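You operate a simulated robot arm through the tools that you are given. There is no shell and no other tool. Be economical: measure what you need, move in short steps, check, and stop when the job is done.

Carry out the task below with a simulated two-armed robot. There is one attempt and no reset: what you move stays moved.

JOB
Fetch the tall yellow stopper and set it on the blue pad. Open the narrow drawer of the dark-top bench, take the roll of foil and leave it in the inside of the narrow drawer and shut the drawer again. Shut the orange drawer. Open the wide drawer of the dark-top bench, fetch the pouch that says "HEAT 3" from the press side of the island bench and set it in the inside of the wide drawer and shut the drawer again. Put the carton labelled "seals" from the third shelf from the floor from the top of the grey shelving on top of the black keypad and the carton that says "pads" on the top of the dark-top bench. Take the teal pad on the third shelf from the floor from the top of the grey shelving and put it away on the top of the dark-top bench. Open the drawer of the loading bench, take the card with a blue head marked stock and leave it in the inside of the loading bench drawer and shut the drawer again. Any order will do. Set down upright: carton.

Only the result counts: the job must be done as asked and must still hold three seconds after the hand-in. Knocking over, shifting, dropping, spilling or breaking anything else fails it. Lids that push on must go on centred and level and be pressed home; caps that screw on are set level and turned clockwise until they are tight.

ROBOT AND FRAMES
Two 6-joint arms with two-finger parallel grippers on one trunk, on a base that drives. Base frame: it is fixed to the floor where the robot stands at the start and does not move with it; the origin is under the middle of the robot, x ahead of it, y to its left, z up. Units: cm, degrees, N and s.
The left shoulder is at the start at [-8.9, 17.7, 80.6], the right one opposite. With the tool pointing down near the work surface each hand reaches from about 10 to 68 cm from the robot's upright axis, wherever it stands, measured 20 degrees to its own side. Places, roughly: black keypad [-100, 0, 100]; blue pad (6x5x2 cm) [40, -70, 90]; card with a blue head marked stock [-125, -175, 100]; carton marked gaskets, small carton with a blue st [-125, -50, 100]; drawer of the loading bench [-100, -340, 80]; foil pouch with a green stripe, foil pouch with an [125, -150, 100]; inside of the loading bench drawer [-110, -340, 70]; inside of the narrow drawer [330, -170, 80]; inside of the wide drawer [380, -170, 80]; narrow drawer of the dark-top bench [330, -180, 80]; orange drawer [30, -130, 80]; roll of foil (6x6x5 cm) [60, -70, 90]; tall yellow stopper (3x3x5 cm) [70, -20, 90]; teal pad (6x5x5 cm) [-110, 30, 90]; top of the dark-top bench [350, -170, 90]; wide drawer of the dark-top bench [380, -180, 80]. Payload 1.57 kg a hand.
The tool frame of a hand sits at the grasp point between the pads (the TCP): z along the fingers, y along the line on which they close. The tips reach 3 cm beyond it. The gripper opens to 8 cm. The fingers are 1.7 cm wide and 1.2 cm thick; the gripper's body (4 by 8.2 cm) begins 8 cm behind the TCP.
Orientation is that of the tool frame in the base frame, as a unit quaternion [w, x, y, z]. With the fingers straight down and closing along the base's y, the tool's x points along the base's -x, its y along +y and its z along -z.

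CONTROLS
- The arms move only by the tool move_arm. It takes "left_targets", "right_targets" or both (then of equal length, played together; a hand with none holds still); each is a list of rows, each a list of 3 entries, a list of its own where there are three numbers: the gripper command, from -1 (shut) to 1 (fully open), values between in proportion, then the shift along the tool's x, y, z in cm, then the turn, a rotation vector about the tool's x, y, z in degrees. In form: [[fingers, [tx, ty, tz], [wx, wy, wz]], ...]. A call has 1 to 12 rows; each row shifts and turns the commanded pose from where the row before left it, along the tool's axes as they then stand. Rows are played at 5 a second. More than 5 cm and 8.6 degrees between two rows, or a gripper value outside its range, and nothing of the call is played. A pose out of reach is approached as far as the arm can. The call stops where the force on the tool passes 40 N (or 10 N more than at its start, if that is more) or the arm is blocked; 0.2 s more then pass. The fingers move at their own pace (about 7.2 cm/s each) and stop on an object; they squeeze with about 28 N. The grip force told is the motor's: it shows also when the fingers shut on nothing. Time passes only in rows, and 0.2 s behind the last, so rows that do not move let the fingers close. It gives the time, the measured TCP pose, the force on the tool (base axes), the opening and the grip force at its end, in the units of the frame above (readings bear some noise), with the torque about the TCP (base axes, N m) and any sound that the robot's microphone picked up.
- Cameras (640 x 400 px; columns grow to the right, rows downward): "scene" is now at [4.02, -3.41, 154.87]; the picture's right is [-0.40, -0.92, 0.00], its down [-0.54, 0.24, -0.81] and it looks along [0.74, -0.32, -0.59] (base axes); focal length 263 px, centre (320, 200). "left" rides on the left gripper at [7.2, 0.7, -12.2] in its tool frame; the picture's right is [-0.09, 1.00, 0.00], its down [-0.84, -0.08, -0.54] and it looks along [-0.54, -0.05, 0.84] (tool axes); focal length 238 px, centre (320, 200). "right" rides on the right gripper at [7.2, -0.7, -12.2] in its tool frame; the picture's right is [0.09, 1.00, 0.00], its down [-0.84, 0.08, -0.54] and it looks along [-0.54, 0.05, 0.84] (tool axes); focal length 238 px, centre (320, 200). There is no depth. A picture from a camera that has moved, and an enlarged one, comes with that camera's place and axes in the base frame and with its lens.
- capture(camera): a new picture of that camera. The clock stands still meanwhile.
- raise_lower(by): slides the trunk up (or, below 0, down) by that many cm; the arms and the scene camera ride with it, the base frame stays. It gives what a move gives, with no picture.
- drive_base(legs): drives the robot by 1 to 6 legs, each [ahead, left, turn to the left] in cm, cm and degrees, along the robot's own axes; the way and the turn of a leg run together, so that a leg with both is an arc; at most 150 cm and 180 degrees a leg. The arms and the cameras ride along, it lands a little off, and it stops where it bumps. It gives what a move gives.
- aim_head(pan, tilt): turns the head with the scene camera to pan (to the left, within 143 degrees either way) and tilt (down, from -29 to 69), counted from straight ahead of the robot. It gives what a move gives.
- close_up(camera, box): a new picture of the part [left, top, right, bottom] of that camera's present view, enlarged. The clock stands still meanwhile.
- job_done(): hands the job in; it is judged then, once.

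Go step by step. Nothing tells you exact positions but the pictures and the camera data: compare them with the known pose of the tool, close in by small moves and look again before you grip or let go. The budget is 535 turns and 320 pictures, counting those below and the enlarged ones. Unless the task says otherwise, let go and move clear before handing in, and close with one line.

The tools are called after "Call:" by a JSON object that holds its "method" and its "body". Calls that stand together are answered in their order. move_arm: Moves the arms, as the interface text tells. Its arguments: {"type":"object","properties":{"left_targets":{"type":"array","items":{"type":"array"}},"right_targets":{"type":"array","items":{"type":"array"}}},"required":[]} The other tools are called the same way: raise_lower (by) slides the trunk up or down; drive_base (legs) drives the base; aim_head (pan, tilt) turns the head that bears the scene camera; capture (camera) takes a picture; close_up (camera, box) takes an enlarged picture of a part of a camera's view; job_done () hands the job in.

At the start:

```text
t: 0.0
left_tcp_pos: [41.33, -0.05, 119.23]
left_tcp_rot: [0.0, 0.0, 1.0, 0.0]
left_force: [-0.3, 0.3, -0.6]
left_wrist_torque: [0.0, 0.01, -0.01]
left_width: 7.99
left_grip_force: 0.2
right_tcp_pos: [32.52, -36.99, 123.57]
right_tcp_rot: [0.0, 0.0, 1.0, 0.0]
right_force: [0.0, 0.5, -0.1]
right_wrist_torque: [0.01, 0.01, 0.02]
right_width: 8.0
right_grip_force: 0.2
trunk travel left (down, up): [-25.0, 7.8]
robot x, y, heading: [0.5, -0.3, 0.1]
head pan, tilt: [-23.5, 36.4]
```

scene: 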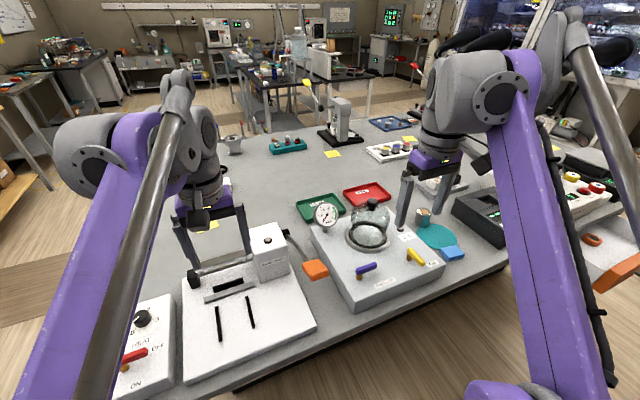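
right: 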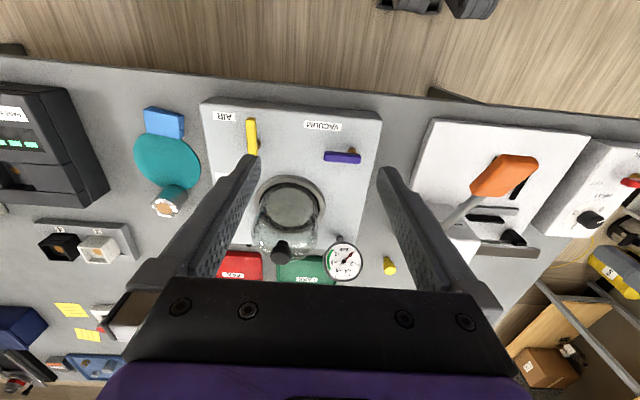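
left: 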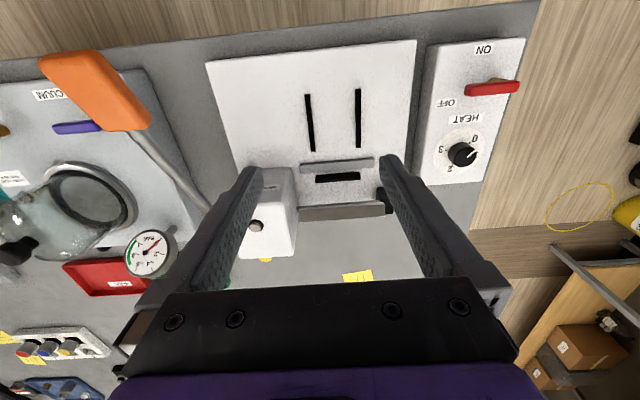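

I can see the first bench with press, vacuum station, blue pad and yellow stopper. First I'll look around closely to identify objects.

Call:
{"method": "close_up", "body": {"camera": "right", "box": [100, 80, 420, 290]}}

Call:
{"method": "close_up", "body": {"camera": "scene", "box": [380, 120, 640, 300]}}

Call:
{"method": "aim_head", "body": {"pan": -75, "tilt": 25}}

Call:
{"method": "capture", "body": {"camera": "scene"}}

Call:
{"method": "aim_head", "body": {"pan": -140, "tilt": 25}}

Call:
{"method": "capture", "body": {"camera": "scene"}}

Call:
{"method": "aim_head", "body": {"pan": 140, "tilt": 25}}

Call:
{"method": "capture", "body": {"camera": "scene"}}

Call:
{"method": "aim_head", "body": {"pan": 70, "tilt": 25}}

Call:
{"method": "capture", "body": {"camera": "scene"}}

```text
1.90 times, centred on (260, 185) of right
camera zoom: at [25.47, -37.6, 135.87], right [-0.09, 1.0, 0.0], down [0.84, 0.08, 0.54], along [0.54, 0.05, -0.84], focal length 454 px, centre (434, 229)
```

zoom: 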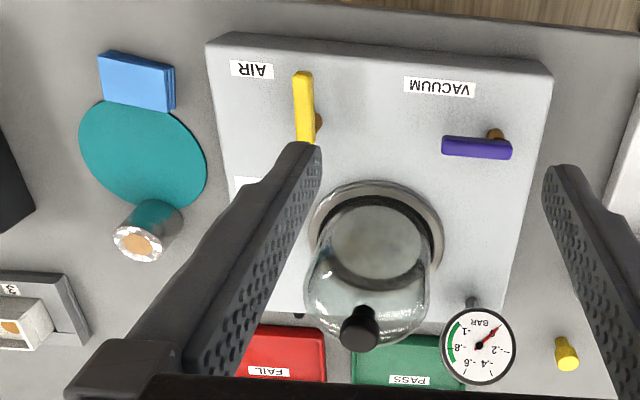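

```text
2.22 times, centred on (510, 210) of scene
camera zoom: at [4.02, -3.41, 154.87], right [-0.4, -0.92, 0.0], down [-0.54, 0.24, -0.81], along [0.74, -0.32, -0.59], focal length 584 px, centre (-102, 178)
```

zoom: 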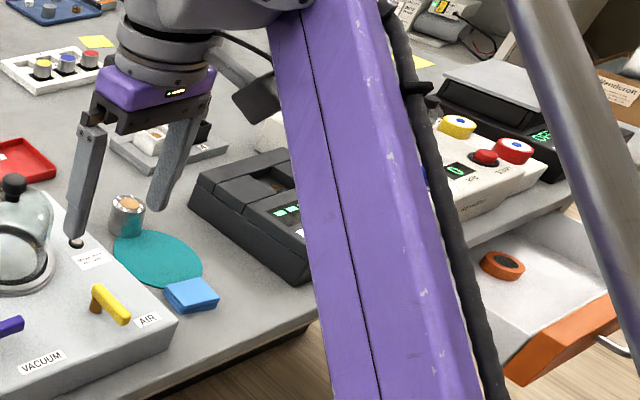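

```text
t: 1.2
left_tcp_pos: [41.41, -0.21, 119.27]
left_tcp_rot: [0.0, 0.001, 1.0, 0.0]
left_force: [-0.4, -0.4, 0.5]
left_wrist_torque: [0.04, -0.03, -0.02]
left_width: 7.99
left_grip_force: 0.0
right_tcp_pos: [32.53, -36.91, 123.51]
right_tcp_rot: [0.0, 0.0, 1.0, 0.0]
right_force: [-0.1, -0.2, 1.3]
right_wrist_torque: [-0.02, 0.02, -0.03]
right_width: 8.02
right_grip_force: 0.2
trunk travel left (down, up): [-25.0, 7.8]
robot x, y, heading: [0.27, -0.05, -0.0]
head pan, tilt: [-75.0, 25.0]
```

```text
314 pictures are left
camera scene: at [-1.6, -8.83, 156.66], right [-0.97, -0.26, 0.0], down [-0.11, 0.41, -0.91], along [0.24, -0.88, -0.42], focal length 263 px, centre (320, 200)
```

scene: 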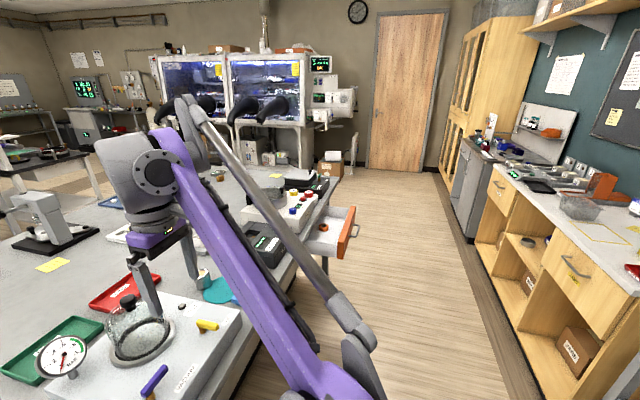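

```text
t: 2.6
left_tcp_pos: [41.48, -0.06, 119.25]
left_tcp_rot: [0.0, 0.0, 1.0, 0.0]
left_force: [-0.1, 0.3, 0.9]
left_wrist_torque: [0.01, -0.01, -0.02]
left_width: 8.01
left_grip_force: 0.0
right_tcp_pos: [32.6, -36.95, 123.66]
right_tcp_rot: [-0.001, 0.001, 1.0, 0.0]
right_force: [0.6, 0.6, -0.1]
right_wrist_torque: [-0.02, -0.02, 0.0]
right_width: 8.0
right_grip_force: 0.2
trunk travel left (down, up): [-25.0, 7.8]
robot x, y, heading: [0.09, 0.09, -0.1]
head pan, tilt: [-140.0, 25.0]
```

```text
313 pictures are left
camera scene: at [-11.04, -5.86, 156.66], right [-0.64, 0.77, 0.0], down [0.32, 0.27, -0.91], along [-0.69, -0.58, -0.42], focal length 263 px, centre (320, 200)
```

scene: 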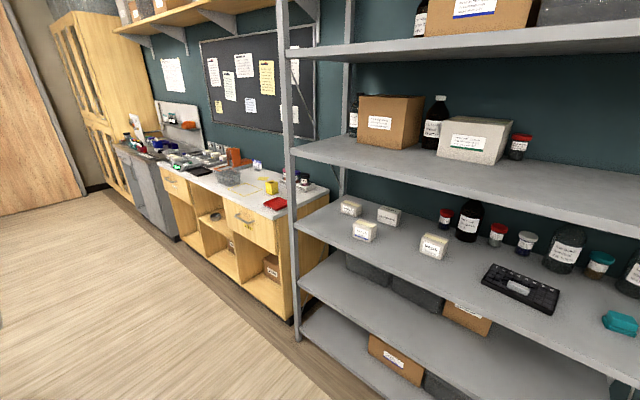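

```text
t: 6.4
left_tcp_pos: [41.32, -0.07, 119.26]
left_tcp_rot: [0.0, 0.0, 1.0, 0.0]
left_force: [-0.5, -0.2, 0.6]
left_wrist_torque: [-0.02, 0.0, -0.01]
left_width: 8.0
left_grip_force: 0.0
right_tcp_pos: [32.62, -36.84, 123.67]
right_tcp_rot: [0.0, 0.0, 1.0, 0.001]
right_force: [0.1, -0.6, -0.2]
right_wrist_torque: [0.02, -0.05, 0.02]
right_width: 7.99
right_grip_force: 0.0
trunk travel left (down, up): [-25.0, 7.8]
robot x, y, heading: [-0.19, -0.11, 0.3]
head pan, tilt: [140.0, 25.0]
```

```text
312 pictures are left
camera scene: at [-11.04, 5.99, 156.66], right [0.64, 0.77, 0.0], down [0.32, -0.27, -0.91], along [-0.69, 0.58, -0.42], focal length 263 px, centre (320, 200)
```

scene: 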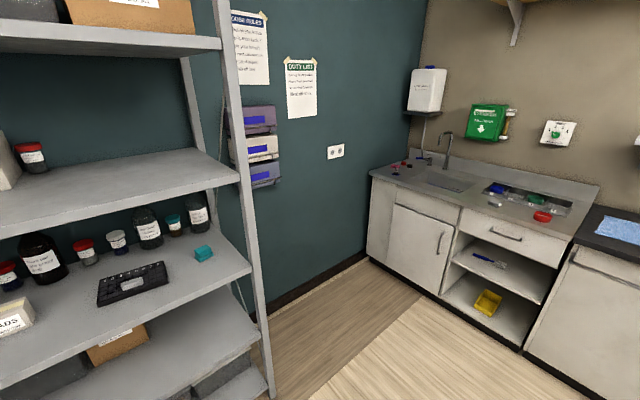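

```text
t: 7.8
left_tcp_pos: [41.37, -0.07, 119.36]
left_tcp_rot: [0.0, 0.0, 1.0, -0.001]
left_force: [-1.0, 0.8, -0.1]
left_wrist_torque: [0.0, 0.05, -0.01]
left_width: 8.01
left_grip_force: 0.1
right_tcp_pos: [32.56, -36.78, 123.6]
right_tcp_rot: [0.0, 0.0, 1.0, 0.0]
right_force: [-0.7, 0.8, 0.4]
right_wrist_torque: [0.0, -0.01, 0.03]
right_width: 7.96
right_grip_force: 0.0
trunk travel left (down, up): [-25.0, 7.8]
robot x, y, heading: [-0.51, 0.25, 0.0]
head pan, tilt: [70.0, 25.0]
```

```text
311 pictures are left
camera scene: at [-0.84, 8.73, 156.66], right [0.94, -0.34, 0.0], down [-0.14, -0.4, -0.91], along [0.31, 0.85, -0.42], focal length 263 px, centre (320, 200)
```

scene: 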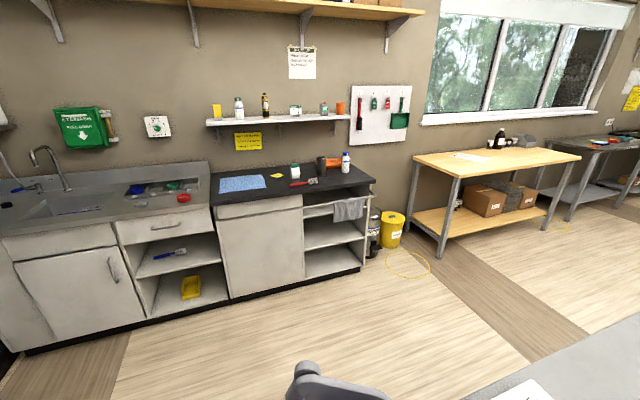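

Layout is clear: shelving behind, main bench ahead, orange drawer at right. Now I look down to see the clearance between base and bench, and far ahead for the island and dark-top benches.

Call:
{"method": "aim_head", "body": {"pan": 0, "tilt": 69}}

Call:
{"method": "capture", "body": {"camera": "scene"}}

Call:
{"method": "aim_head", "body": {"pan": -35, "tilt": 10}}

Call:
{"method": "capture", "body": {"camera": "scene"}}

Call:
{"method": "close_up", "body": {"camera": "scene", "box": [100, 60, 420, 260]}}

```text
t: 9.2
left_tcp_pos: [41.38, -0.11, 119.19]
left_tcp_rot: [0.0, 0.0, 1.0, 0.0]
left_force: [0.8, -0.3, -0.1]
left_wrist_torque: [0.03, 0.03, 0.01]
left_width: 8.03
left_grip_force: 0.0
right_tcp_pos: [32.62, -36.83, 123.52]
right_tcp_rot: [0.001, 0.0, 1.0, 0.0]
right_force: [0.5, -0.1, 0.3]
right_wrist_torque: [0.02, 0.03, 0.03]
right_width: 8.01
right_grip_force: 0.0
trunk travel left (down, up): [-25.0, 7.8]
robot x, y, heading: [-0.13, 0.01, 0.2]
head pan, tilt: [0.0, 68.8]
```

```text
310 pictures are left
camera scene: at [1.61, 0.07, 150.71], right [0.0, -1.0, 0.0], down [-0.93, 0.0, -0.36], along [0.36, 0.0, -0.93], focal length 263 px, centre (320, 200)
```

scene: 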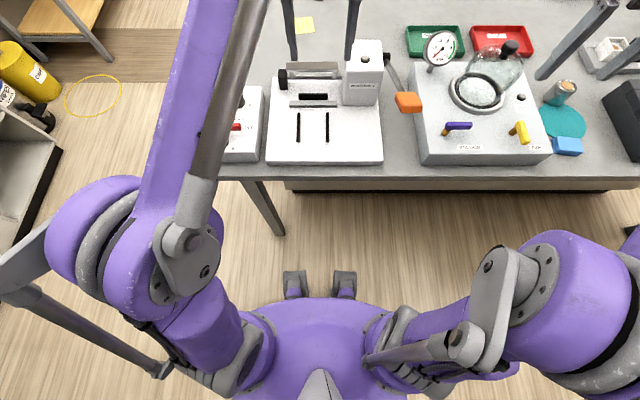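

```text
t: 10.5
left_tcp_pos: [41.42, -0.12, 119.29]
left_tcp_rot: [0.001, 0.0, 1.0, 0.0]
left_force: [0.5, -0.2, 0.4]
left_wrist_torque: [0.0, -0.06, 0.01]
left_width: 7.98
left_grip_force: 0.0
right_tcp_pos: [32.46, -36.89, 123.57]
right_tcp_rot: [0.0, 0.001, 1.0, 0.0]
right_force: [0.8, 0.9, 0.2]
right_wrist_torque: [-0.01, 0.0, 0.01]
right_width: 7.98
right_grip_force: 0.1
trunk travel left (down, up): [-25.0, 7.8]
robot x, y, heading: [-0.18, 0.03, -0.3]
head pan, tilt: [-35.0, 10.0]
```

```text
309 pictures are left
camera scene: at [3.63, -5.26, 159.09], right [-0.57, -0.82, 0.0], down [-0.14, 0.1, -0.98], along [0.81, -0.56, -0.17], focal length 263 px, centre (320, 200)
```

scene: 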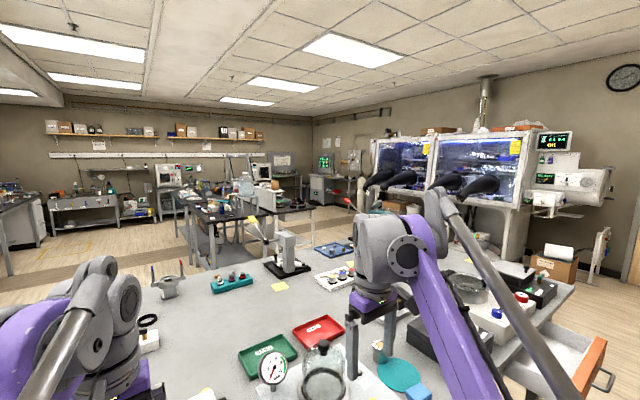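

```text
2.00 times, centred on (260, 160) of scene
camera zoom: at [3.63, -5.26, 159.09], right [-0.57, -0.82, 0.0], down [-0.14, 0.1, -0.98], along [0.81, -0.56, -0.17], focal length 526 px, centre (440, 280)
```

zoom: 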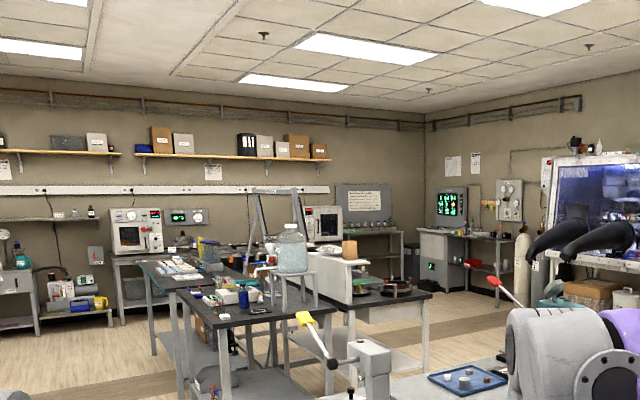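

Base is well clear of the bench. I'll raise both hands (the orange press handle is at z≈112), move the left hand aside, then drive forward-right to reach the stopper and the blue pad with the right hand.

Call:
{"method": "move_arm", "body": {"left_targets": [[1, [0, 0, -5], [0, 0, 0]], [1, [5, 5, 0], [0, 0, 0]], [1, [5, 5, 0], [0, 0, 0]], [1, [0, 5, 0], [0, 0, 0]], [1, [0, 5, 0], [0, 0, 0]]], "right_targets": [[1, [0, 0, -3], [0, 0, 0]], [1, [0, 0, 0], [0, 0, 0]], [1, [0, 0, 0], [0, 0, 0]], [1, [0, 0, 0], [0, 0, 0]], [1, [0, 0, 0], [0, 0, 0]]]}}

Call:
{"method": "drive_base", "body": {"legs": [[10, -10, 0]]}}

Call:
{"method": "aim_head", "body": {"pan": -25, "tilt": 50}}

Call:
{"method": "capture", "body": {"camera": "scene"}}

Call:
{"method": "capture", "body": {"camera": "right"}}

```text
refused: row 2 steps farther than a row can; nothing moved
```

```text
t: 12.1
left_tcp_pos: [51.19, -10.25, 119.26]
left_tcp_rot: [0.0, 0.0, 1.0, 0.001]
left_force: [-0.6, 0.0, 0.3]
left_wrist_torque: [0.02, -0.02, 0.0]
left_width: 8.0
left_grip_force: 0.0
right_tcp_pos: [42.44, -46.97, 123.54]
right_tcp_rot: [0.001, 0.0, 1.0, 0.001]
right_force: [-0.4, 0.3, 0.2]
right_wrist_torque: [0.03, 0.01, -0.01]
right_width: 7.99
right_grip_force: 0.1
trunk travel left (down, up): [-25.0, 7.8]
robot x, y, heading: [10.07, -9.8, -0.2]
head pan, tilt: [-35.0, 10.0]
```

```text
t: 13.1
left_tcp_pos: [51.29, -10.14, 119.31]
left_tcp_rot: [0.0, 0.0, 1.0, 0.0]
left_force: [-0.4, -0.1, 0.9]
left_wrist_torque: [0.01, -0.03, 0.0]
left_width: 7.99
left_grip_force: 0.0
right_tcp_pos: [42.37, -46.79, 123.64]
right_tcp_rot: [0.0, 0.0, 1.0, 0.0]
right_force: [-0.1, 0.8, -0.3]
right_wrist_torque: [0.01, 0.0, 0.01]
right_width: 8.01
right_grip_force: 0.0
trunk travel left (down, up): [-25.0, 7.8]
robot x, y, heading: [9.68, -9.93, -0.2]
head pan, tilt: [-25.0, 50.0]
```

```text
307 pictures are left
camera scene: at [12.84, -13.18, 152.91], right [-0.42, -0.91, 0.0], down [-0.69, 0.32, -0.64], along [0.58, -0.27, -0.77], focal length 263 px, centre (320, 200)
```

scene: 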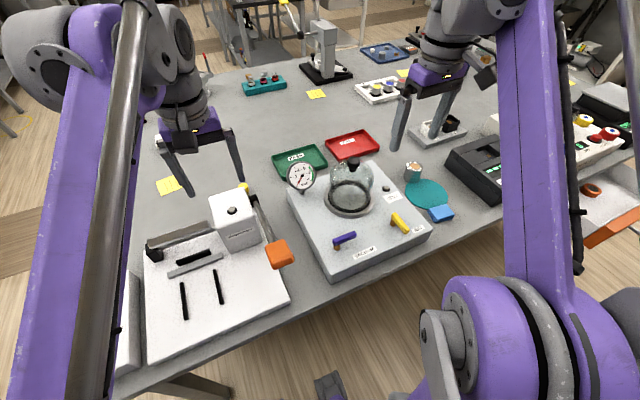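

```text
306 pictures are left
camera right: at [35.29, -47.6, 135.87], right [-0.09, 1.0, 0.0], down [0.84, 0.08, 0.54], along [0.54, 0.05, -0.84], focal length 238 px, centre (320, 200)
```

right: 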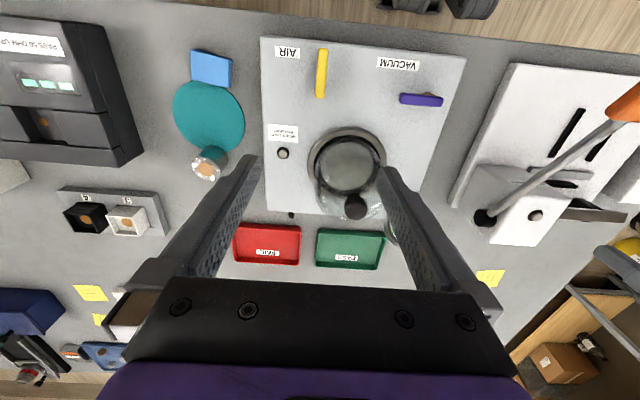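

Drive was safe. Now move the left hand up and aside.

Call:
{"method": "move_arm", "body": {"left_targets": [[1, [0, 0, -5], [0, 0, 0]], [1, [0, 5, 0], [0, 0, 0]], [1, [0, 5, 0], [0, 0, 0]], [1, [0, 5, 0], [0, 0, 0]], [1, [0, 5, 0], [0, 0, 0]], [1, [0, 5, 0], [0, 0, 0]], [1, [3.5, 3.5, 0], [0, 0, 0]]], "right_targets": [[1, [0, 0, -3], [0, 0, 0]], [1, [-5, 0, 0], [0, 0, 0]], [1, [0, 5, 0], [0, 0, 0]], [1, [0, 5, 0], [0, 0, 0]], [1, [0, 5, 0], [0, 0, 0]], [1, [0, 5, 0], [0, 0, 0]], [1, [-2, 3, 0], [0, 0, 0]]]}}

Call:
{"method": "capture", "body": {"camera": "right"}}

Call:
{"method": "capture", "body": {"camera": "scene"}}

```text
t: 14.7
left_tcp_pos: [47.71, 18.37, 124.43]
left_tcp_rot: [0.0, 0.0, 1.0, 0.0]
left_force: [-0.2, -1.3, 0.4]
left_wrist_torque: [0.0, -0.04, 0.0]
left_width: 7.99
left_grip_force: 0.1
right_tcp_pos: [49.28, -23.7, 126.6]
right_tcp_rot: [0.0, 0.001, 1.0, 0.0]
right_force: [0.1, 0.6, 0.2]
right_wrist_torque: [-0.01, -0.02, 0.0]
right_width: 8.01
right_grip_force: 0.1
trunk travel left (down, up): [-25.0, 7.8]
robot x, y, heading: [9.54, -10.03, 0.1]
head pan, tilt: [-25.0, 50.0]
```

```text
305 pictures are left
camera right: at [42.3, -24.5, 138.98], right [-0.09, 1.0, 0.0], down [0.84, 0.08, 0.54], along [0.54, 0.05, -0.84], focal length 238 px, centre (320, 200)
```

right: 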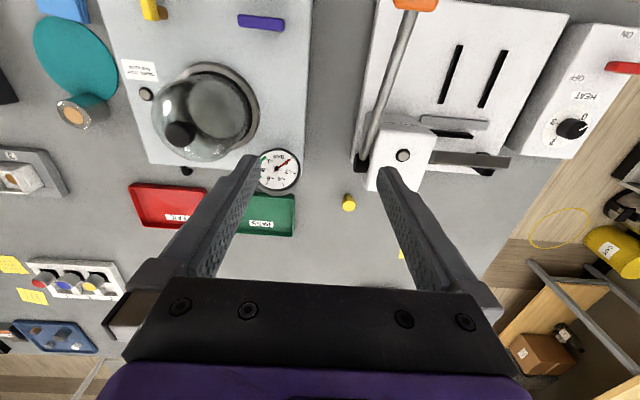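

```text
304 pictures are left
camera scene: at [12.78, -13.12, 152.91], right [-0.42, -0.91, 0.0], down [-0.69, 0.32, -0.64], along [0.58, -0.27, -0.77], focal length 263 px, centre (320, 200)
```

scene: 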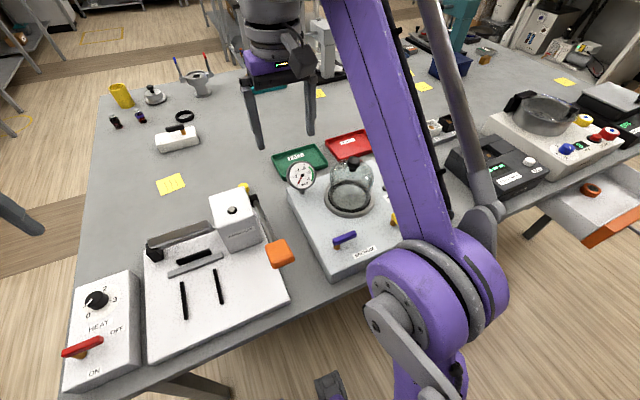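

Triangulated stopper: about (71.8, -15.0), top z≈95. Move the right hand above it.

Call:
{"method": "move_arm", "body": {"right_targets": [[1, [-4.5, 1.74, 0], [0, 0, 0]], [1, [-4.5, 1.74, 0], [0, 0, 0]], [1, [-4.5, 1.74, 0], [0, 0, 0]], [1, [-4.5, 1.74, 0], [0, 0, 0]], [1, [-4.5, 1.74, 0], [0, 0, 0]], [0, [0, 0, 4.5], [0, 0, 0]], [0, [0, 0, 4.5], [0, 0, 0]], [0, [0, 0, 4.5], [0, 0, 0]], [0, [0, 0, 4.5], [0, 0, 0]]]}}

Call:
{"method": "capture", "body": {"camera": "right"}}

Call:
{"method": "capture", "body": {"camera": "scene"}}

```text
t: 16.7
left_tcp_pos: [47.33, 18.31, 124.61]
left_tcp_rot: [0.002, 0.0, 1.0, 0.001]
left_force: [0.2, 0.3, 0.0]
left_wrist_torque: [0.01, -0.03, 0.01]
left_width: 8.0
left_grip_force: 0.0
right_tcp_pos: [65.36, -16.93, 103.26]
right_tcp_rot: [0.002, 0.002, 1.0, -0.001]
right_force: [0.0, -0.3, 0.6]
right_wrist_torque: [-0.02, 0.01, 0.03]
right_width: 4.01
right_grip_force: 0.0
right hand out of reach, approached as far as the arm can: row 1, 2, 3, 4, 5, 6, 7, 8, 9
trunk travel left (down, up): [-25.0, 7.8]
robot x, y, heading: [9.66, -9.98, 0.1]
head pan, tilt: [-25.0, 50.0]
```

```text
303 pictures are left
camera right: at [58.25, -17.65, 115.56], right [-0.09, 1.0, 0.0], down [0.84, 0.08, 0.54], along [0.54, 0.05, -0.84], focal length 238 px, centre (320, 200)
```

right: 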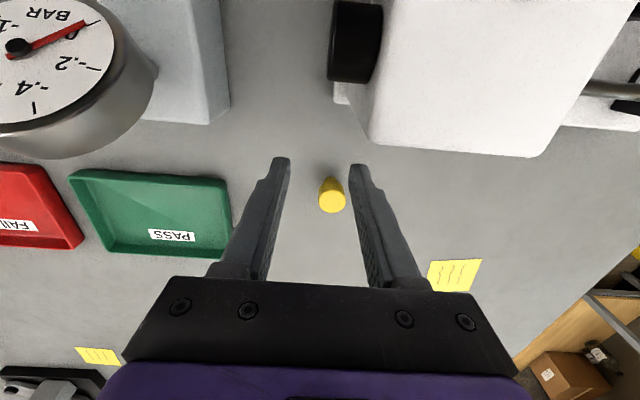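

```text
302 pictures are left
camera scene: at [12.34, -13.14, 153.16], right [-0.42, -0.91, 0.0], down [-0.69, 0.32, -0.65], along [0.59, -0.27, -0.76], focal length 263 px, centre (320, 200)
```

scene: 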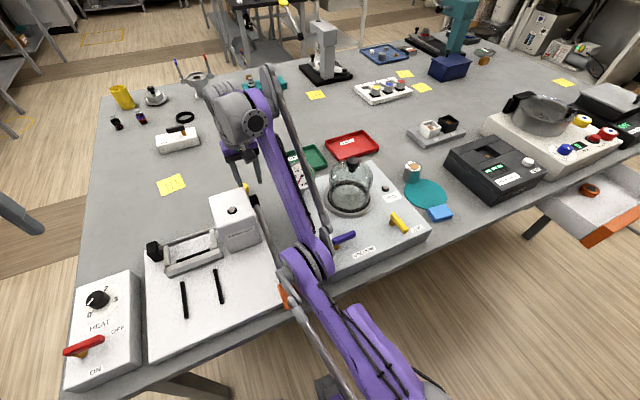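

Reach limit is due to height; raising the trunk brings the shoulder up and helps.

Call:
{"method": "raise_lower", "body": {"by": 7.5}}

Call:
{"method": "move_arm", "body": {"right_targets": [[0, [0, 0, 0], [0, 0, 0]]]}}

```text
t: 17.9
left_tcp_pos: [47.81, 18.29, 131.68]
left_tcp_rot: [0.0, 0.001, 1.0, 0.0]
left_force: [-1.2, -0.4, -1.5]
left_wrist_torque: [-0.01, 0.0, -0.01]
left_width: 7.99
left_grip_force: 0.2
right_tcp_pos: [69.09, -16.8, 114.7]
right_tcp_rot: [0.037, 0.001, 0.999, 0.0]
right_force: [0.2, -0.3, 0.5]
right_wrist_torque: [0.09, 0.03, 0.01]
right_width: 4.02
right_grip_force: 0.1
trunk travel left (down, up): [-32.5, 0.3]
robot x, y, heading: [9.99, -9.72, -0.0]
head pan, tilt: [-25.0, 50.0]
```

```text
t: 18.2
left_tcp_pos: [47.75, 18.23, 131.84]
left_tcp_rot: [-0.001, 0.001, 1.0, 0.0]
left_force: [0.1, -0.5, 0.0]
left_wrist_torque: [-0.04, 0.0, -0.02]
left_width: 8.01
left_grip_force: 0.1
right_tcp_pos: [68.91, -16.68, 114.82]
right_tcp_rot: [0.038, 0.0, 0.999, 0.0]
right_force: [0.2, -0.1, 0.0]
right_wrist_torque: [0.0, 0.02, 0.01]
right_width: 3.99
right_grip_force: 0.1
trunk travel left (down, up): [-32.5, 0.3]
robot x, y, heading: [9.54, -10.04, 0.2]
head pan, tilt: [-25.0, 50.0]
```

Lower in steps and see whether it converges on the commanded column.

Call:
{"method": "move_arm", "body": {"right_targets": [[0, [0, 0, 4], [0, 0, 0]], [0, [0, 0, 4], [0, 0, 0]], [0, [0, 0, 0], [0, 0, 0]]]}}

Call:
{"method": "capture", "body": {"camera": "right"}}

```text
t: 19.1
left_tcp_pos: [47.66, 18.35, 131.84]
left_tcp_rot: [0.001, 0.0, 1.0, 0.0]
left_force: [0.4, -0.3, -1.1]
left_wrist_torque: [-0.03, 0.01, 0.01]
left_width: 8.03
left_grip_force: 0.1
right_tcp_pos: [69.42, -16.71, 110.22]
right_tcp_rot: [0.037, 0.0, 0.999, 0.001]
right_force: [0.2, 0.0, -0.5]
right_wrist_torque: [0.03, 0.01, 0.01]
right_width: 3.99
right_grip_force: 0.0
right hand out of reach, approached as far as the arm can: row 2
trunk travel left (down, up): [-32.5, 0.3]
robot x, y, heading: [9.99, -9.96, 0.1]
head pan, tilt: [-25.0, 50.0]
```

```text
301 pictures are left
camera right: at [61.45, -17.39, 121.88], right [-0.09, 1.0, -0.01], down [0.79, 0.08, 0.6], along [0.6, 0.05, -0.8], focal length 238 px, centre (320, 200)
```

right: 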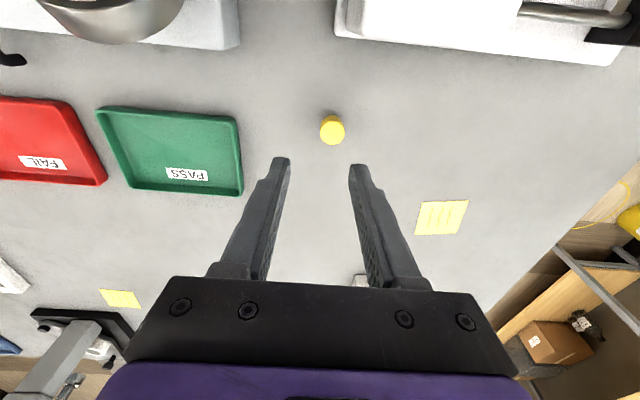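

Still near the reach limit. I'll retract the hand, check the clearance at the base, then drive closer.

Call:
{"method": "move_arm", "body": {"right_targets": [[0, [0, 0, -5], [0, 0, 0]], [0, [5, 0, 0], [0, 0, 0]], [0, [4, 0, -3], [0, 0, 0]], [0, [4, 0, -3], [0, 0, 0]], [0, [4, 0, -3], [0, 0, 0]]]}}

Call:
{"method": "aim_head", "body": {"pan": -10, "tilt": 69}}

Call:
{"method": "capture", "body": {"camera": "scene"}}

```text
t: 20.2
left_tcp_pos: [47.47, 18.37, 131.82]
left_tcp_rot: [-0.001, 0.001, 1.0, 0.001]
left_force: [0.0, -0.2, -0.2]
left_wrist_torque: [0.0, -0.02, 0.01]
left_width: 8.0
left_grip_force: 0.0
right_tcp_pos: [63.59, -14.5, 126.89]
right_tcp_rot: [0.036, 0.001, 0.999, -0.001]
right_force: [-0.8, -0.3, -1.0]
right_wrist_torque: [0.02, 0.0, 0.02]
right_width: 3.98
right_grip_force: 0.0
right hand out of reach, approached as far as the arm can: row 2, 3, 4, 5
trunk travel left (down, up): [-32.5, 0.3]
robot x, y, heading: [10.1, -9.83, 0.0]
head pan, tilt: [-25.0, 50.0]
```

```text
t: 21.1
left_tcp_pos: [47.74, 18.47, 131.77]
left_tcp_rot: [0.0, 0.001, 1.0, 0.0]
left_force: [0.2, 0.4, 0.3]
left_wrist_torque: [-0.02, 0.0, 0.0]
left_width: 7.99
left_grip_force: 0.1
right_tcp_pos: [63.87, -14.52, 126.74]
right_tcp_rot: [0.035, 0.0, 0.999, 0.0]
right_force: [-0.3, 0.4, 0.0]
right_wrist_torque: [0.01, 0.04, 0.01]
right_width: 4.02
right_grip_force: 0.0
trunk travel left (down, up): [-32.5, 0.3]
robot x, y, heading: [10.19, -10.0, -0.2]
head pan, tilt: [-10.0, 68.8]
```

```text
300 pictures are left
camera scene: at [11.09, -10.88, 158.71], right [-0.17, -0.98, 0.0], down [-0.92, 0.16, -0.36], along [0.36, -0.06, -0.93], focal length 263 px, centre (320, 200)
```

scene: 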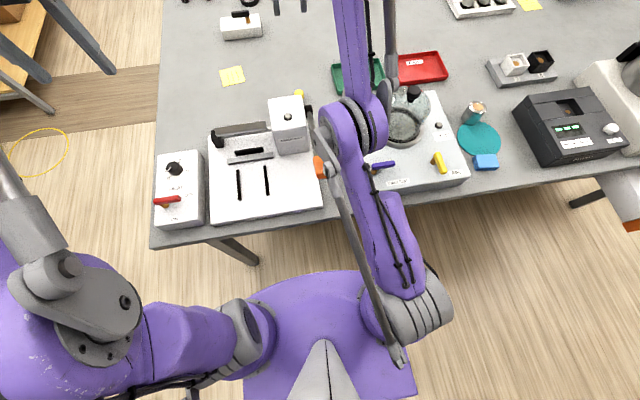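

Continue retracting the right hand; commanded pose was ahead of the actual one.

Call:
{"method": "move_arm", "body": {"right_targets": [[0, [5, 0, 0], [0, 0, 0]], [0, [4, -3, 0], [0, 0, 0]], [0, [4, -3, 0], [0, 0, 0]], [0, [4, -3, 0], [0, 0, 0]]]}}

Call:
{"method": "capture", "body": {"camera": "scene"}}

```text
t: 22.1
left_tcp_pos: [47.66, 18.41, 131.65]
left_tcp_rot: [0.0, 0.0, 1.0, -0.001]
left_force: [-0.7, 0.7, 0.0]
left_wrist_torque: [0.02, -0.01, -0.02]
left_width: 8.01
left_grip_force: 0.1
right_tcp_pos: [57.64, -21.35, 135.25]
right_tcp_rot: [0.037, 0.0, 0.999, 0.0]
right_force: [-0.8, 0.1, -0.1]
right_wrist_torque: [-0.02, 0.0, 0.03]
right_width: 3.97
right_grip_force: 0.0
right hand out of reach, approached as far as the arm can: row 1, 2, 3, 4
trunk travel left (down, up): [-32.5, 0.3]
robot x, y, heading: [9.61, -9.92, -0.3]
head pan, tilt: [-10.0, 68.8]
```

```text
299 pictures are left
camera scene: at [10.93, -10.97, 158.7], right [-0.17, -0.98, 0.0], down [-0.92, 0.16, -0.36], along [0.36, -0.06, -0.93], focal length 263 px, centre (320, 200)
```

scene: 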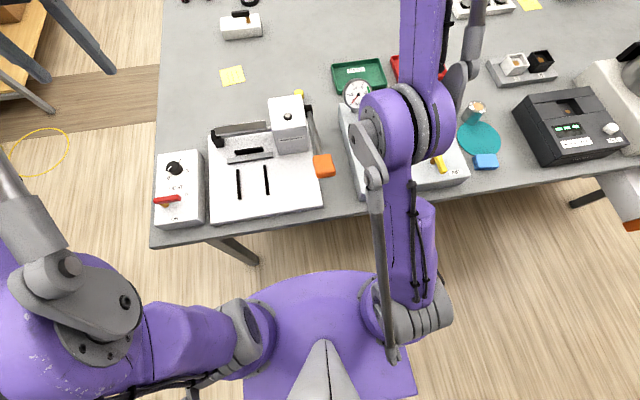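

Drive 7 cm ahead.

Call:
{"method": "drive_base", "body": {"legs": [[7, 0, 0]]}}

Call:
{"method": "move_arm", "body": {"right_targets": [[0, [0, 0, 4], [0, 0, 0]], [0, [0, 0, 4], [0, 0, 0]]]}}

Call:
{"method": "capture", "body": {"camera": "scene"}}

```text
t: 23.1
left_tcp_pos: [54.36, 18.36, 131.69]
left_tcp_rot: [-0.001, 0.001, 1.0, 0.0]
left_force: [-0.3, -0.1, -0.7]
left_wrist_torque: [0.01, 0.0, -0.03]
left_width: 7.98
left_grip_force: 0.1
right_tcp_pos: [64.39, -21.3, 135.22]
right_tcp_rot: [0.036, 0.0, 0.999, 0.0]
right_force: [0.4, 0.7, -0.3]
right_wrist_torque: [0.0, -0.01, 0.04]
right_width: 4.0
right_grip_force: 0.1
trunk travel left (down, up): [-32.5, 0.3]
robot x, y, heading: [16.72, -9.59, 0.0]
head pan, tilt: [-10.0, 68.8]
```

```text
t: 23.7
left_tcp_pos: [54.86, 18.4, 131.79]
left_tcp_rot: [-0.001, 0.0, 1.0, 0.001]
left_force: [0.7, 1.1, 0.1]
left_wrist_torque: [-0.02, 0.02, -0.03]
left_width: 8.0
left_grip_force: 0.0
right_tcp_pos: [69.16, -20.75, 130.49]
right_tcp_rot: [0.035, 0.0, 0.999, -0.001]
right_force: [-0.2, 0.3, -0.4]
right_wrist_torque: [0.0, 0.0, 0.0]
right_width: 4.01
right_grip_force: 0.0
right hand out of reach, approached as far as the arm can: row 1, 2
trunk travel left (down, up): [-32.5, 0.3]
robot x, y, heading: [16.71, -9.79, -0.0]
head pan, tilt: [-10.0, 68.8]
```

```text
298 pictures are left
camera scene: at [18.06, -10.9, 158.7], right [-0.17, -0.98, 0.0], down [-0.92, 0.16, -0.36], along [0.36, -0.06, -0.93], focal length 263 px, centre (320, 200)
```

scene: 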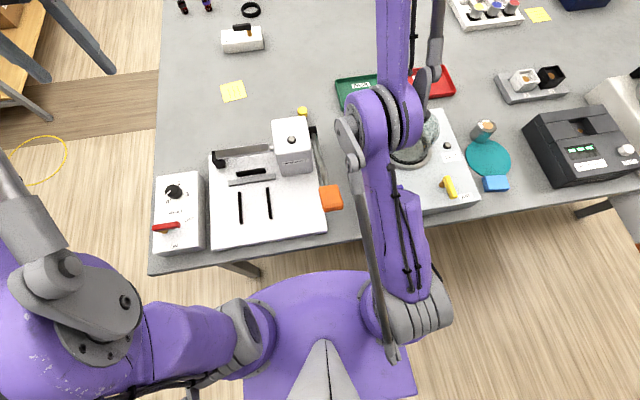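

Continue lowering with slight +y shift until the commanded pose is reachable.

Call:
{"method": "move_arm", "body": {"right_targets": [[0, [0, 2, 4], [0, 0, 0]], [0, [0, 2, 4], [0, 0, 0]], [0, [0, 1, 4], [0, 0, 0]]]}}

Call:
{"method": "capture", "body": {"camera": "right"}}

```text
t: 24.5
left_tcp_pos: [54.62, 18.37, 131.76]
left_tcp_rot: [0.0, 0.0, 1.0, 0.0]
left_force: [0.2, -0.5, -0.4]
left_wrist_torque: [0.01, -0.02, 0.0]
left_width: 8.0
left_grip_force: 0.0
right_tcp_pos: [73.88, -14.82, 120.63]
right_tcp_rot: [0.035, 0.0, 0.999, 0.0]
right_force: [0.5, 0.1, -0.3]
right_wrist_torque: [0.01, 0.01, -0.03]
right_width: 4.03
right_grip_force: 0.0
right hand out of reach, approached as far as the arm can: row 1, 2, 3
trunk travel left (down, up): [-32.5, 0.3]
robot x, y, heading: [16.8, -9.88, 0.3]
head pan, tilt: [-10.0, 68.8]
```

```text
297 pictures are left
camera right: at [65.89, -15.46, 132.41], right [-0.09, 1.0, -0.01], down [0.8, 0.08, 0.6], along [0.6, 0.05, -0.8], focal length 238 px, centre (320, 200)
```

right: 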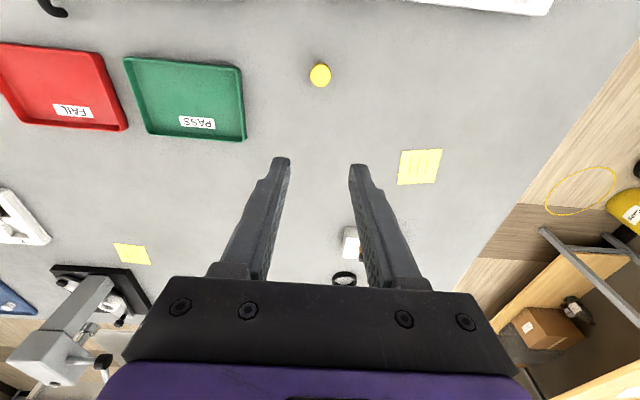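

Correct the 4° tilt, shift back a little in x, keep lowering.

Call:
{"method": "move_arm", "body": {"right_targets": [[0, [3, 0, 3], [0, 4.1, 0]], [0, [0, 0, 4], [0, 0, 0]], [0, [0, 0, 0], [0, 0, 0]]]}}

```text
t: 25.3
left_tcp_pos: [54.51, 18.22, 131.91]
left_tcp_rot: [0.0, 0.0, 1.0, 0.002]
left_force: [0.4, 0.1, 0.6]
left_wrist_torque: [0.01, -0.03, -0.01]
left_width: 8.0
left_grip_force: 0.1
right_tcp_pos: [73.78, -14.32, 114.14]
right_tcp_rot: [0.0, 0.0, 1.0, 0.0]
right_force: [0.4, 0.1, 0.5]
right_wrist_torque: [0.01, 0.02, -0.02]
right_width: 4.0
right_grip_force: 0.0
right hand out of reach, approached as far as the arm can: row 1, 2
trunk travel left (down, up): [-32.5, 0.3]
robot x, y, heading: [16.58, -9.78, -0.1]
head pan, tilt: [-10.0, 68.8]
```

Call:
{"method": "move_arm", "body": {"right_targets": [[0, [1.9, -0.8, 3], [0, 0, 0]], [0, [0, 0, 4], [0, 0, 0]], [0, [0, 0, 2], [0, 0, 0]], [0, [0, 0, 0], [0, 0, 0]]]}}

Call:
{"method": "capture", "body": {"camera": "right"}}

```text
t: 26.3
left_tcp_pos: [54.29, 18.46, 131.85]
left_tcp_rot: [0.002, -0.001, 1.0, 0.0]
left_force: [-0.4, -0.2, -0.2]
left_wrist_torque: [-0.03, -0.02, -0.01]
left_width: 8.0
left_grip_force: 0.1
right_tcp_pos: [74.09, -14.17, 110.17]
right_tcp_rot: [0.0, 0.001, 1.0, 0.0]
right_force: [-0.9, 0.1, 0.6]
right_wrist_torque: [0.01, -0.03, 0.0]
right_width: 3.99
right_grip_force: 0.0
right hand out of reach, approached as far as the arm can: row 1, 2, 3
trunk travel left (down, up): [-32.5, 0.3]
robot x, y, heading: [16.88, -10.05, 0.3]
head pan, tilt: [-10.0, 68.8]
```

```text
296 pictures are left
camera right: at [67.0, -14.95, 122.47], right [-0.09, 1.0, 0.0], down [0.84, 0.08, 0.54], along [0.54, 0.05, -0.84], focal length 238 px, centre (320, 200)
```

right: 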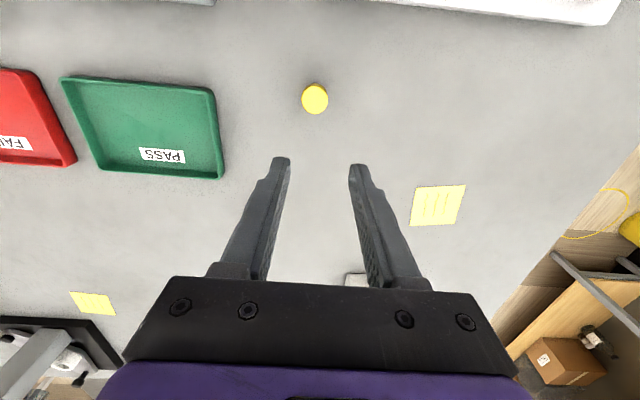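

Call:
{"method": "move_arm", "body": {"right_targets": [[0, [4, 0, 0], [0, 0, 0]], [0, [0, 0, 0], [0, 0, 0]]]}}

Call:
{"method": "move_arm", "body": {"right_targets": [[0, [4, 0, 0], [0, 0, 0]], [0, [0, 0, 0], [0, 0, 0]]]}}

```text
t: 26.9
left_tcp_pos: [54.51, 18.28, 131.92]
left_tcp_rot: [0.001, 0.001, 1.0, 0.001]
left_force: [-0.2, 1.3, 0.0]
left_wrist_torque: [0.01, 0.03, -0.01]
left_width: 8.0
left_grip_force: 0.0
right_tcp_pos: [74.09, -14.09, 110.08]
right_tcp_rot: [0.0, 0.001, 1.0, 0.0]
right_force: [0.4, 1.0, 0.1]
right_wrist_torque: [-0.02, -0.01, 0.0]
right_width: 4.0
right_grip_force: 0.0
right hand out of reach, approached as far as the arm can: row 1
trunk travel left (down, up): [-32.5, 0.3]
robot x, y, heading: [16.84, -10.08, -0.1]
head pan, tilt: [-10.0, 68.8]
```

```text
t: 27.5
left_tcp_pos: [54.51, 18.21, 131.94]
left_tcp_rot: [0.0, 0.001, 1.0, 0.001]
left_force: [0.3, 1.4, -0.1]
left_wrist_torque: [0.01, 0.0, -0.01]
left_width: 8.01
left_grip_force: 0.1
right_tcp_pos: [73.94, -13.61, 110.15]
right_tcp_rot: [0.001, 0.002, 1.0, 0.0]
right_force: [-0.3, 0.6, 0.0]
right_wrist_torque: [0.01, 0.03, -0.01]
right_width: 3.99
right_grip_force: 0.1
right hand out of reach, approached as far as the arm can: row 1
trunk travel left (down, up): [-32.5, 0.3]
robot x, y, heading: [17.14, -10.0, -0.4]
head pan, tilt: [-10.0, 68.8]
```

The arm seems stuck rather than just far; let me look at it.

Call:
{"method": "aim_head", "body": {"pan": -15, "tilt": 45}}

Call:
{"method": "capture", "body": {"camera": "scene"}}

Call:
{"method": "capture", "body": {"camera": "left"}}

```text
t: 28.4
left_tcp_pos: [54.55, 18.21, 131.84]
left_tcp_rot: [0.0, 0.0, 1.0, 0.001]
left_force: [-0.5, 0.2, 0.0]
left_wrist_torque: [0.0, 0.0, -0.01]
left_width: 8.01
left_grip_force: 0.1
right_tcp_pos: [74.03, -13.66, 110.25]
right_tcp_rot: [0.001, 0.0, 1.0, 0.0]
right_force: [0.1, 0.1, -0.1]
right_wrist_torque: [0.05, -0.01, -0.01]
right_width: 4.01
right_grip_force: 0.1
trunk travel left (down, up): [-32.5, 0.3]
robot x, y, heading: [16.74, -9.72, -0.1]
head pan, tilt: [-15.0, 45.0]
```

```text
295 pictures are left
camera scene: at [20.12, -12.25, 161.59], right [-0.26, -0.97, 0.0], down [-0.68, 0.18, -0.71], along [0.68, -0.18, -0.71], focal length 263 px, centre (320, 200)
```

scene: 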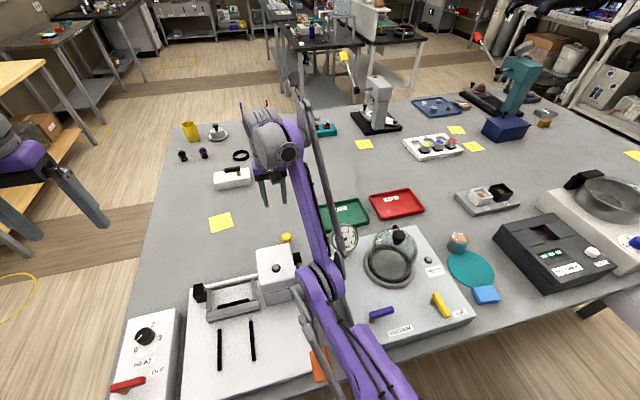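

```text
294 pictures are left
camera left: at [47.26, 18.84, 143.9], right [0.09, 1.0, 0.0], down [0.84, -0.08, 0.54], along [0.54, -0.05, -0.84], focal length 238 px, centre (320, 200)
```

left: 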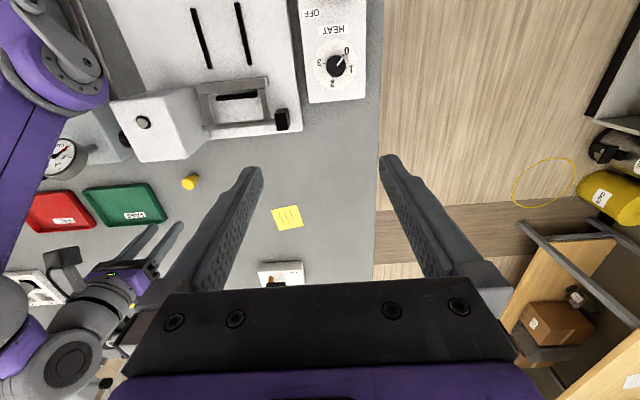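

Test how the arm answers small moves from here (up first, which is safe).

Call:
{"method": "move_arm", "body": {"right_targets": [[0, [0, 0, -4], [0, 0, 0]], [0, [0, 0, -4], [0, 0, 0]]]}}

Call:
{"method": "move_arm", "body": {"right_targets": [[0, [4, 0, 0], [0, 0, 0]], [0, [0, 0, 0], [0, 0, 0]]]}}

```text
t: 29.0
left_tcp_pos: [54.72, 18.06, 131.75]
left_tcp_rot: [0.0, 0.0, 1.0, 0.001]
left_force: [-0.7, 0.4, -0.1]
left_wrist_torque: [-0.04, -0.01, -0.03]
left_width: 7.98
left_grip_force: 0.0
right_tcp_pos: [74.05, -13.7, 117.96]
right_tcp_rot: [0.0, 0.001, 1.0, 0.001]
right_force: [-0.1, -0.2, 0.6]
right_wrist_torque: [0.01, -0.03, -0.02]
right_width: 4.0
right_grip_force: 0.1
trunk travel left (down, up): [-32.5, 0.3]
robot x, y, heading: [16.78, -9.64, 0.2]
head pan, tilt: [-15.0, 45.0]
```

```text
t: 29.6
left_tcp_pos: [54.88, 17.64, 131.86]
left_tcp_rot: [-0.001, 0.001, 1.0, 0.003]
left_force: [-0.2, 0.4, -0.2]
left_wrist_torque: [-0.01, 0.0, -0.02]
left_width: 8.02
left_grip_force: 0.1
right_tcp_pos: [72.44, -13.37, 118.84]
right_tcp_rot: [-0.001, 0.001, 1.0, 0.002]
right_force: [-0.2, 0.3, 0.1]
right_wrist_torque: [0.03, 0.01, 0.0]
right_width: 4.01
right_grip_force: 0.0
right hand out of reach, approached as far as the arm can: row 1
trunk travel left (down, up): [-32.5, 0.3]
robot x, y, heading: [17.09, -9.55, 0.1]
head pan, tilt: [-15.0, 45.0]
```

Arm boundary is an elbow singularity. I'll go up and back in a longer run to unfold it back to the bent posture.

Call:
{"method": "move_arm", "body": {"right_targets": [[0, [2, -2, -4], [0, 0, 0]], [0, [2, -2, -4], [0, 0, 0]], [0, [3, -2, -3], [0, 0, 0]], [0, [4, -2, -2], [0, 0, 0]], [0, [4, -2, -2], [0, 0, 0]], [0, [4, -2, -2], [0, 0, 0]], [0, [4, -2, 0], [0, 0, 0]], [0, [4, -2, 0], [0, 0, 0]], [0, [4, -2, 0], [0, 0, 0]], [0, [0, 0, 0], [0, 0, 0]]]}}

Call:
{"method": "capture", "body": {"camera": "scene"}}

```text
t: 31.8
left_tcp_pos: [54.62, 18.47, 131.78]
left_tcp_rot: [0.0, 0.001, 1.0, 0.0]
left_force: [0.4, -0.8, -0.1]
left_wrist_torque: [-0.01, 0.0, -0.01]
left_width: 8.0
left_grip_force: 0.0
right_tcp_pos: [44.82, -30.24, 138.8]
right_tcp_rot: [0.0, -0.001, 1.0, 0.0]
right_force: [-0.4, -0.4, 0.1]
right_wrist_torque: [0.02, 0.04, 0.0]
right_width: 4.0
right_grip_force: 0.0
right hand out of reach, approached as far as the arm can: row 1, 3, 4, 5
trunk travel left (down, up): [-32.5, 0.3]
robot x, y, heading: [17.04, -9.84, 0.0]
head pan, tilt: [-15.0, 45.0]
```

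```text
293 pictures are left
camera scene: at [20.39, -12.01, 161.59], right [-0.26, -0.97, 0.0], down [-0.68, 0.18, -0.71], along [0.68, -0.18, -0.71], focal length 263 px, centre (320, 200)
```

scene: 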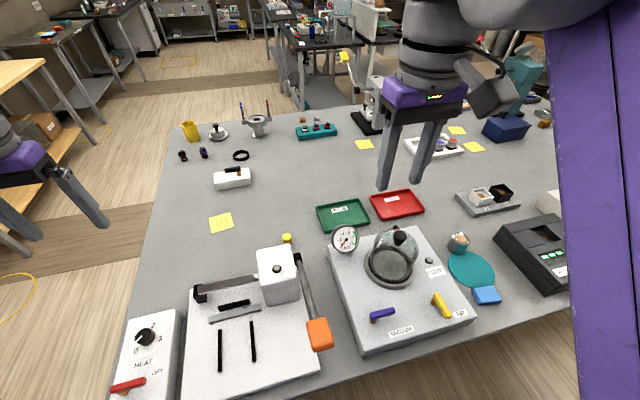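

Unlocked. Now approach while descending, staying inside reach.

Call:
{"method": "move_arm", "body": {"right_targets": [[0, [-3, 2, 3.2], [0, 0, 0]], [0, [-3, 2, 3.2], [0, 0, 0]], [0, [-3, 2, 3.2], [0, 0, 0]], [0, [-3, 2, 3.2], [0, 0, 0]], [0, [-2, 1.5, 4], [0, 0, 0]], [0, [-2, 1.5, 4], [0, 0, 0]], [0, [-2, 1.5, 4], [0, 0, 0]], [0, [-4.5, 1.3, 1.7], [0, 0, 0]], [0, [-4.5, 1.3, 1.7], [0, 0, 0]], [0, [0, 0, 3], [0, 0, 0]]]}}

Call:
{"method": "capture", "body": {"camera": "right"}}

Call:
{"method": "capture", "body": {"camera": "scene"}}

```text
t: 34.0
left_tcp_pos: [54.55, 18.32, 131.74]
left_tcp_rot: [0.0, 0.0, 1.0, 0.0]
left_force: [-0.2, 1.1, 0.8]
left_wrist_torque: [0.01, -0.01, 0.03]
left_width: 7.96
left_grip_force: 0.0
right_tcp_pos: [71.52, -15.3, 107.67]
right_tcp_rot: [0.001, 0.0, 1.0, -0.001]
right_force: [-0.1, 0.9, 0.9]
right_wrist_torque: [-0.03, -0.04, 0.0]
right_width: 4.03
right_grip_force: 0.0
trunk travel left (down, up): [-32.5, 0.3]
robot x, y, heading: [16.34, -9.83, 0.1]
head pan, tilt: [-15.0, 45.0]
```

```text
292 pictures are left
camera right: at [64.54, -15.82, 120.0], right [-0.09, 1.0, 0.0], down [0.84, 0.08, 0.54], along [0.54, 0.05, -0.84], focal length 238 px, centre (320, 200)
```

right: 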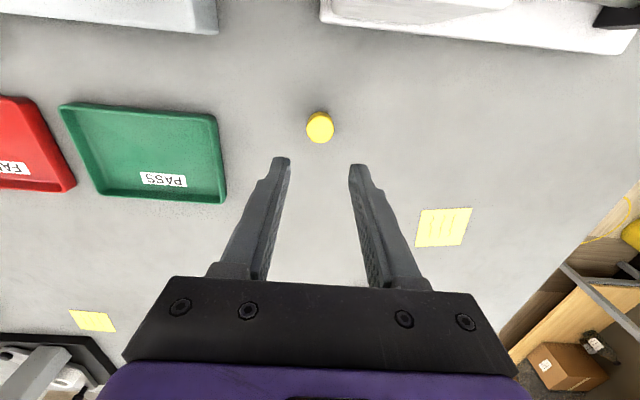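

```text
291 pictures are left
camera scene: at [20.17, -12.07, 161.59], right [-0.26, -0.97, 0.0], down [-0.68, 0.18, -0.71], along [0.68, -0.18, -0.71], focal length 263 px, centre (320, 200)
```

scene: 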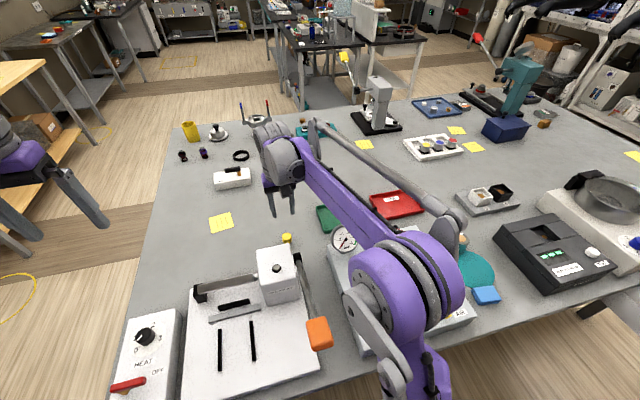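

Pose is good. Lower onto the stopper and grip.

Call:
{"method": "move_arm", "body": {"right_targets": [[0.4, [-0.3, 0.15, 4], [0, 0, 0]], [0.4, [0, 0, 4], [0, 0, 0]], [0.4, [0, 0, 4], [0, 0, 0]], [0.4, [0, 0, 1.7], [0, 0, 0]], [0.4, [0, 0, 0], [0, 0, 0]]]}}

Call:
{"method": "capture", "body": {"camera": "right"}}

Call:
{"method": "capture", "body": {"camera": "scene"}}

```text
t: 35.2
left_tcp_pos: [54.54, 18.32, 131.78]
left_tcp_rot: [0.0, 0.0, 1.0, 0.0]
left_force: [0.4, 0.4, -0.8]
left_wrist_torque: [0.03, 0.02, -0.02]
left_width: 8.03
left_grip_force: 0.1
right_tcp_pos: [71.96, -15.05, 93.98]
right_tcp_rot: [0.0, -0.001, 1.0, 0.0]
right_force: [0.0, 0.1, -0.6]
right_wrist_torque: [-0.03, 0.02, 0.01]
right_width: 5.59
right_grip_force: 0.0
trunk travel left (down, up): [-32.5, 0.3]
robot x, y, heading: [16.72, -9.89, -0.3]
head pan, tilt: [-15.0, 45.0]
```

```text
290 pictures are left
camera right: at [64.9, -15.76, 106.23], right [-0.09, 1.0, 0.0], down [0.84, 0.08, 0.54], along [0.54, 0.05, -0.84], focal length 238 px, centre (320, 200)
```

right: 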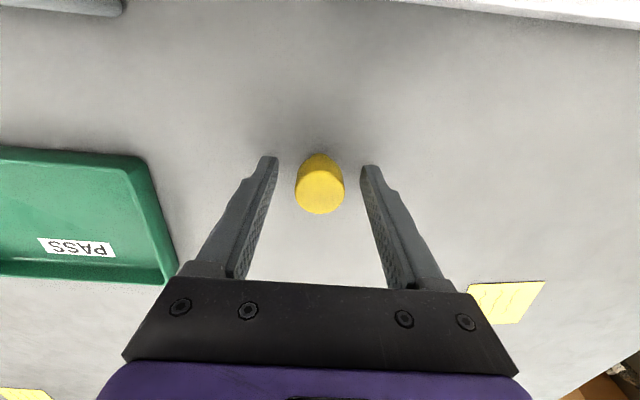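

```text
289 pictures are left
camera scene: at [20.26, -12.03, 161.59], right [-0.26, -0.97, 0.0], down [-0.68, 0.18, -0.71], along [0.68, -0.18, -0.71], focal length 263 px, centre (320, 200)
```

scene: 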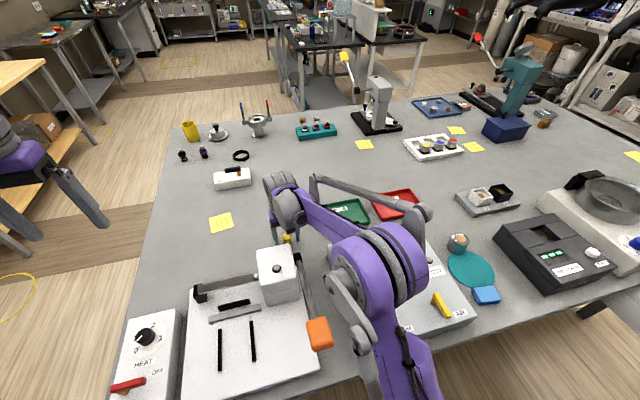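

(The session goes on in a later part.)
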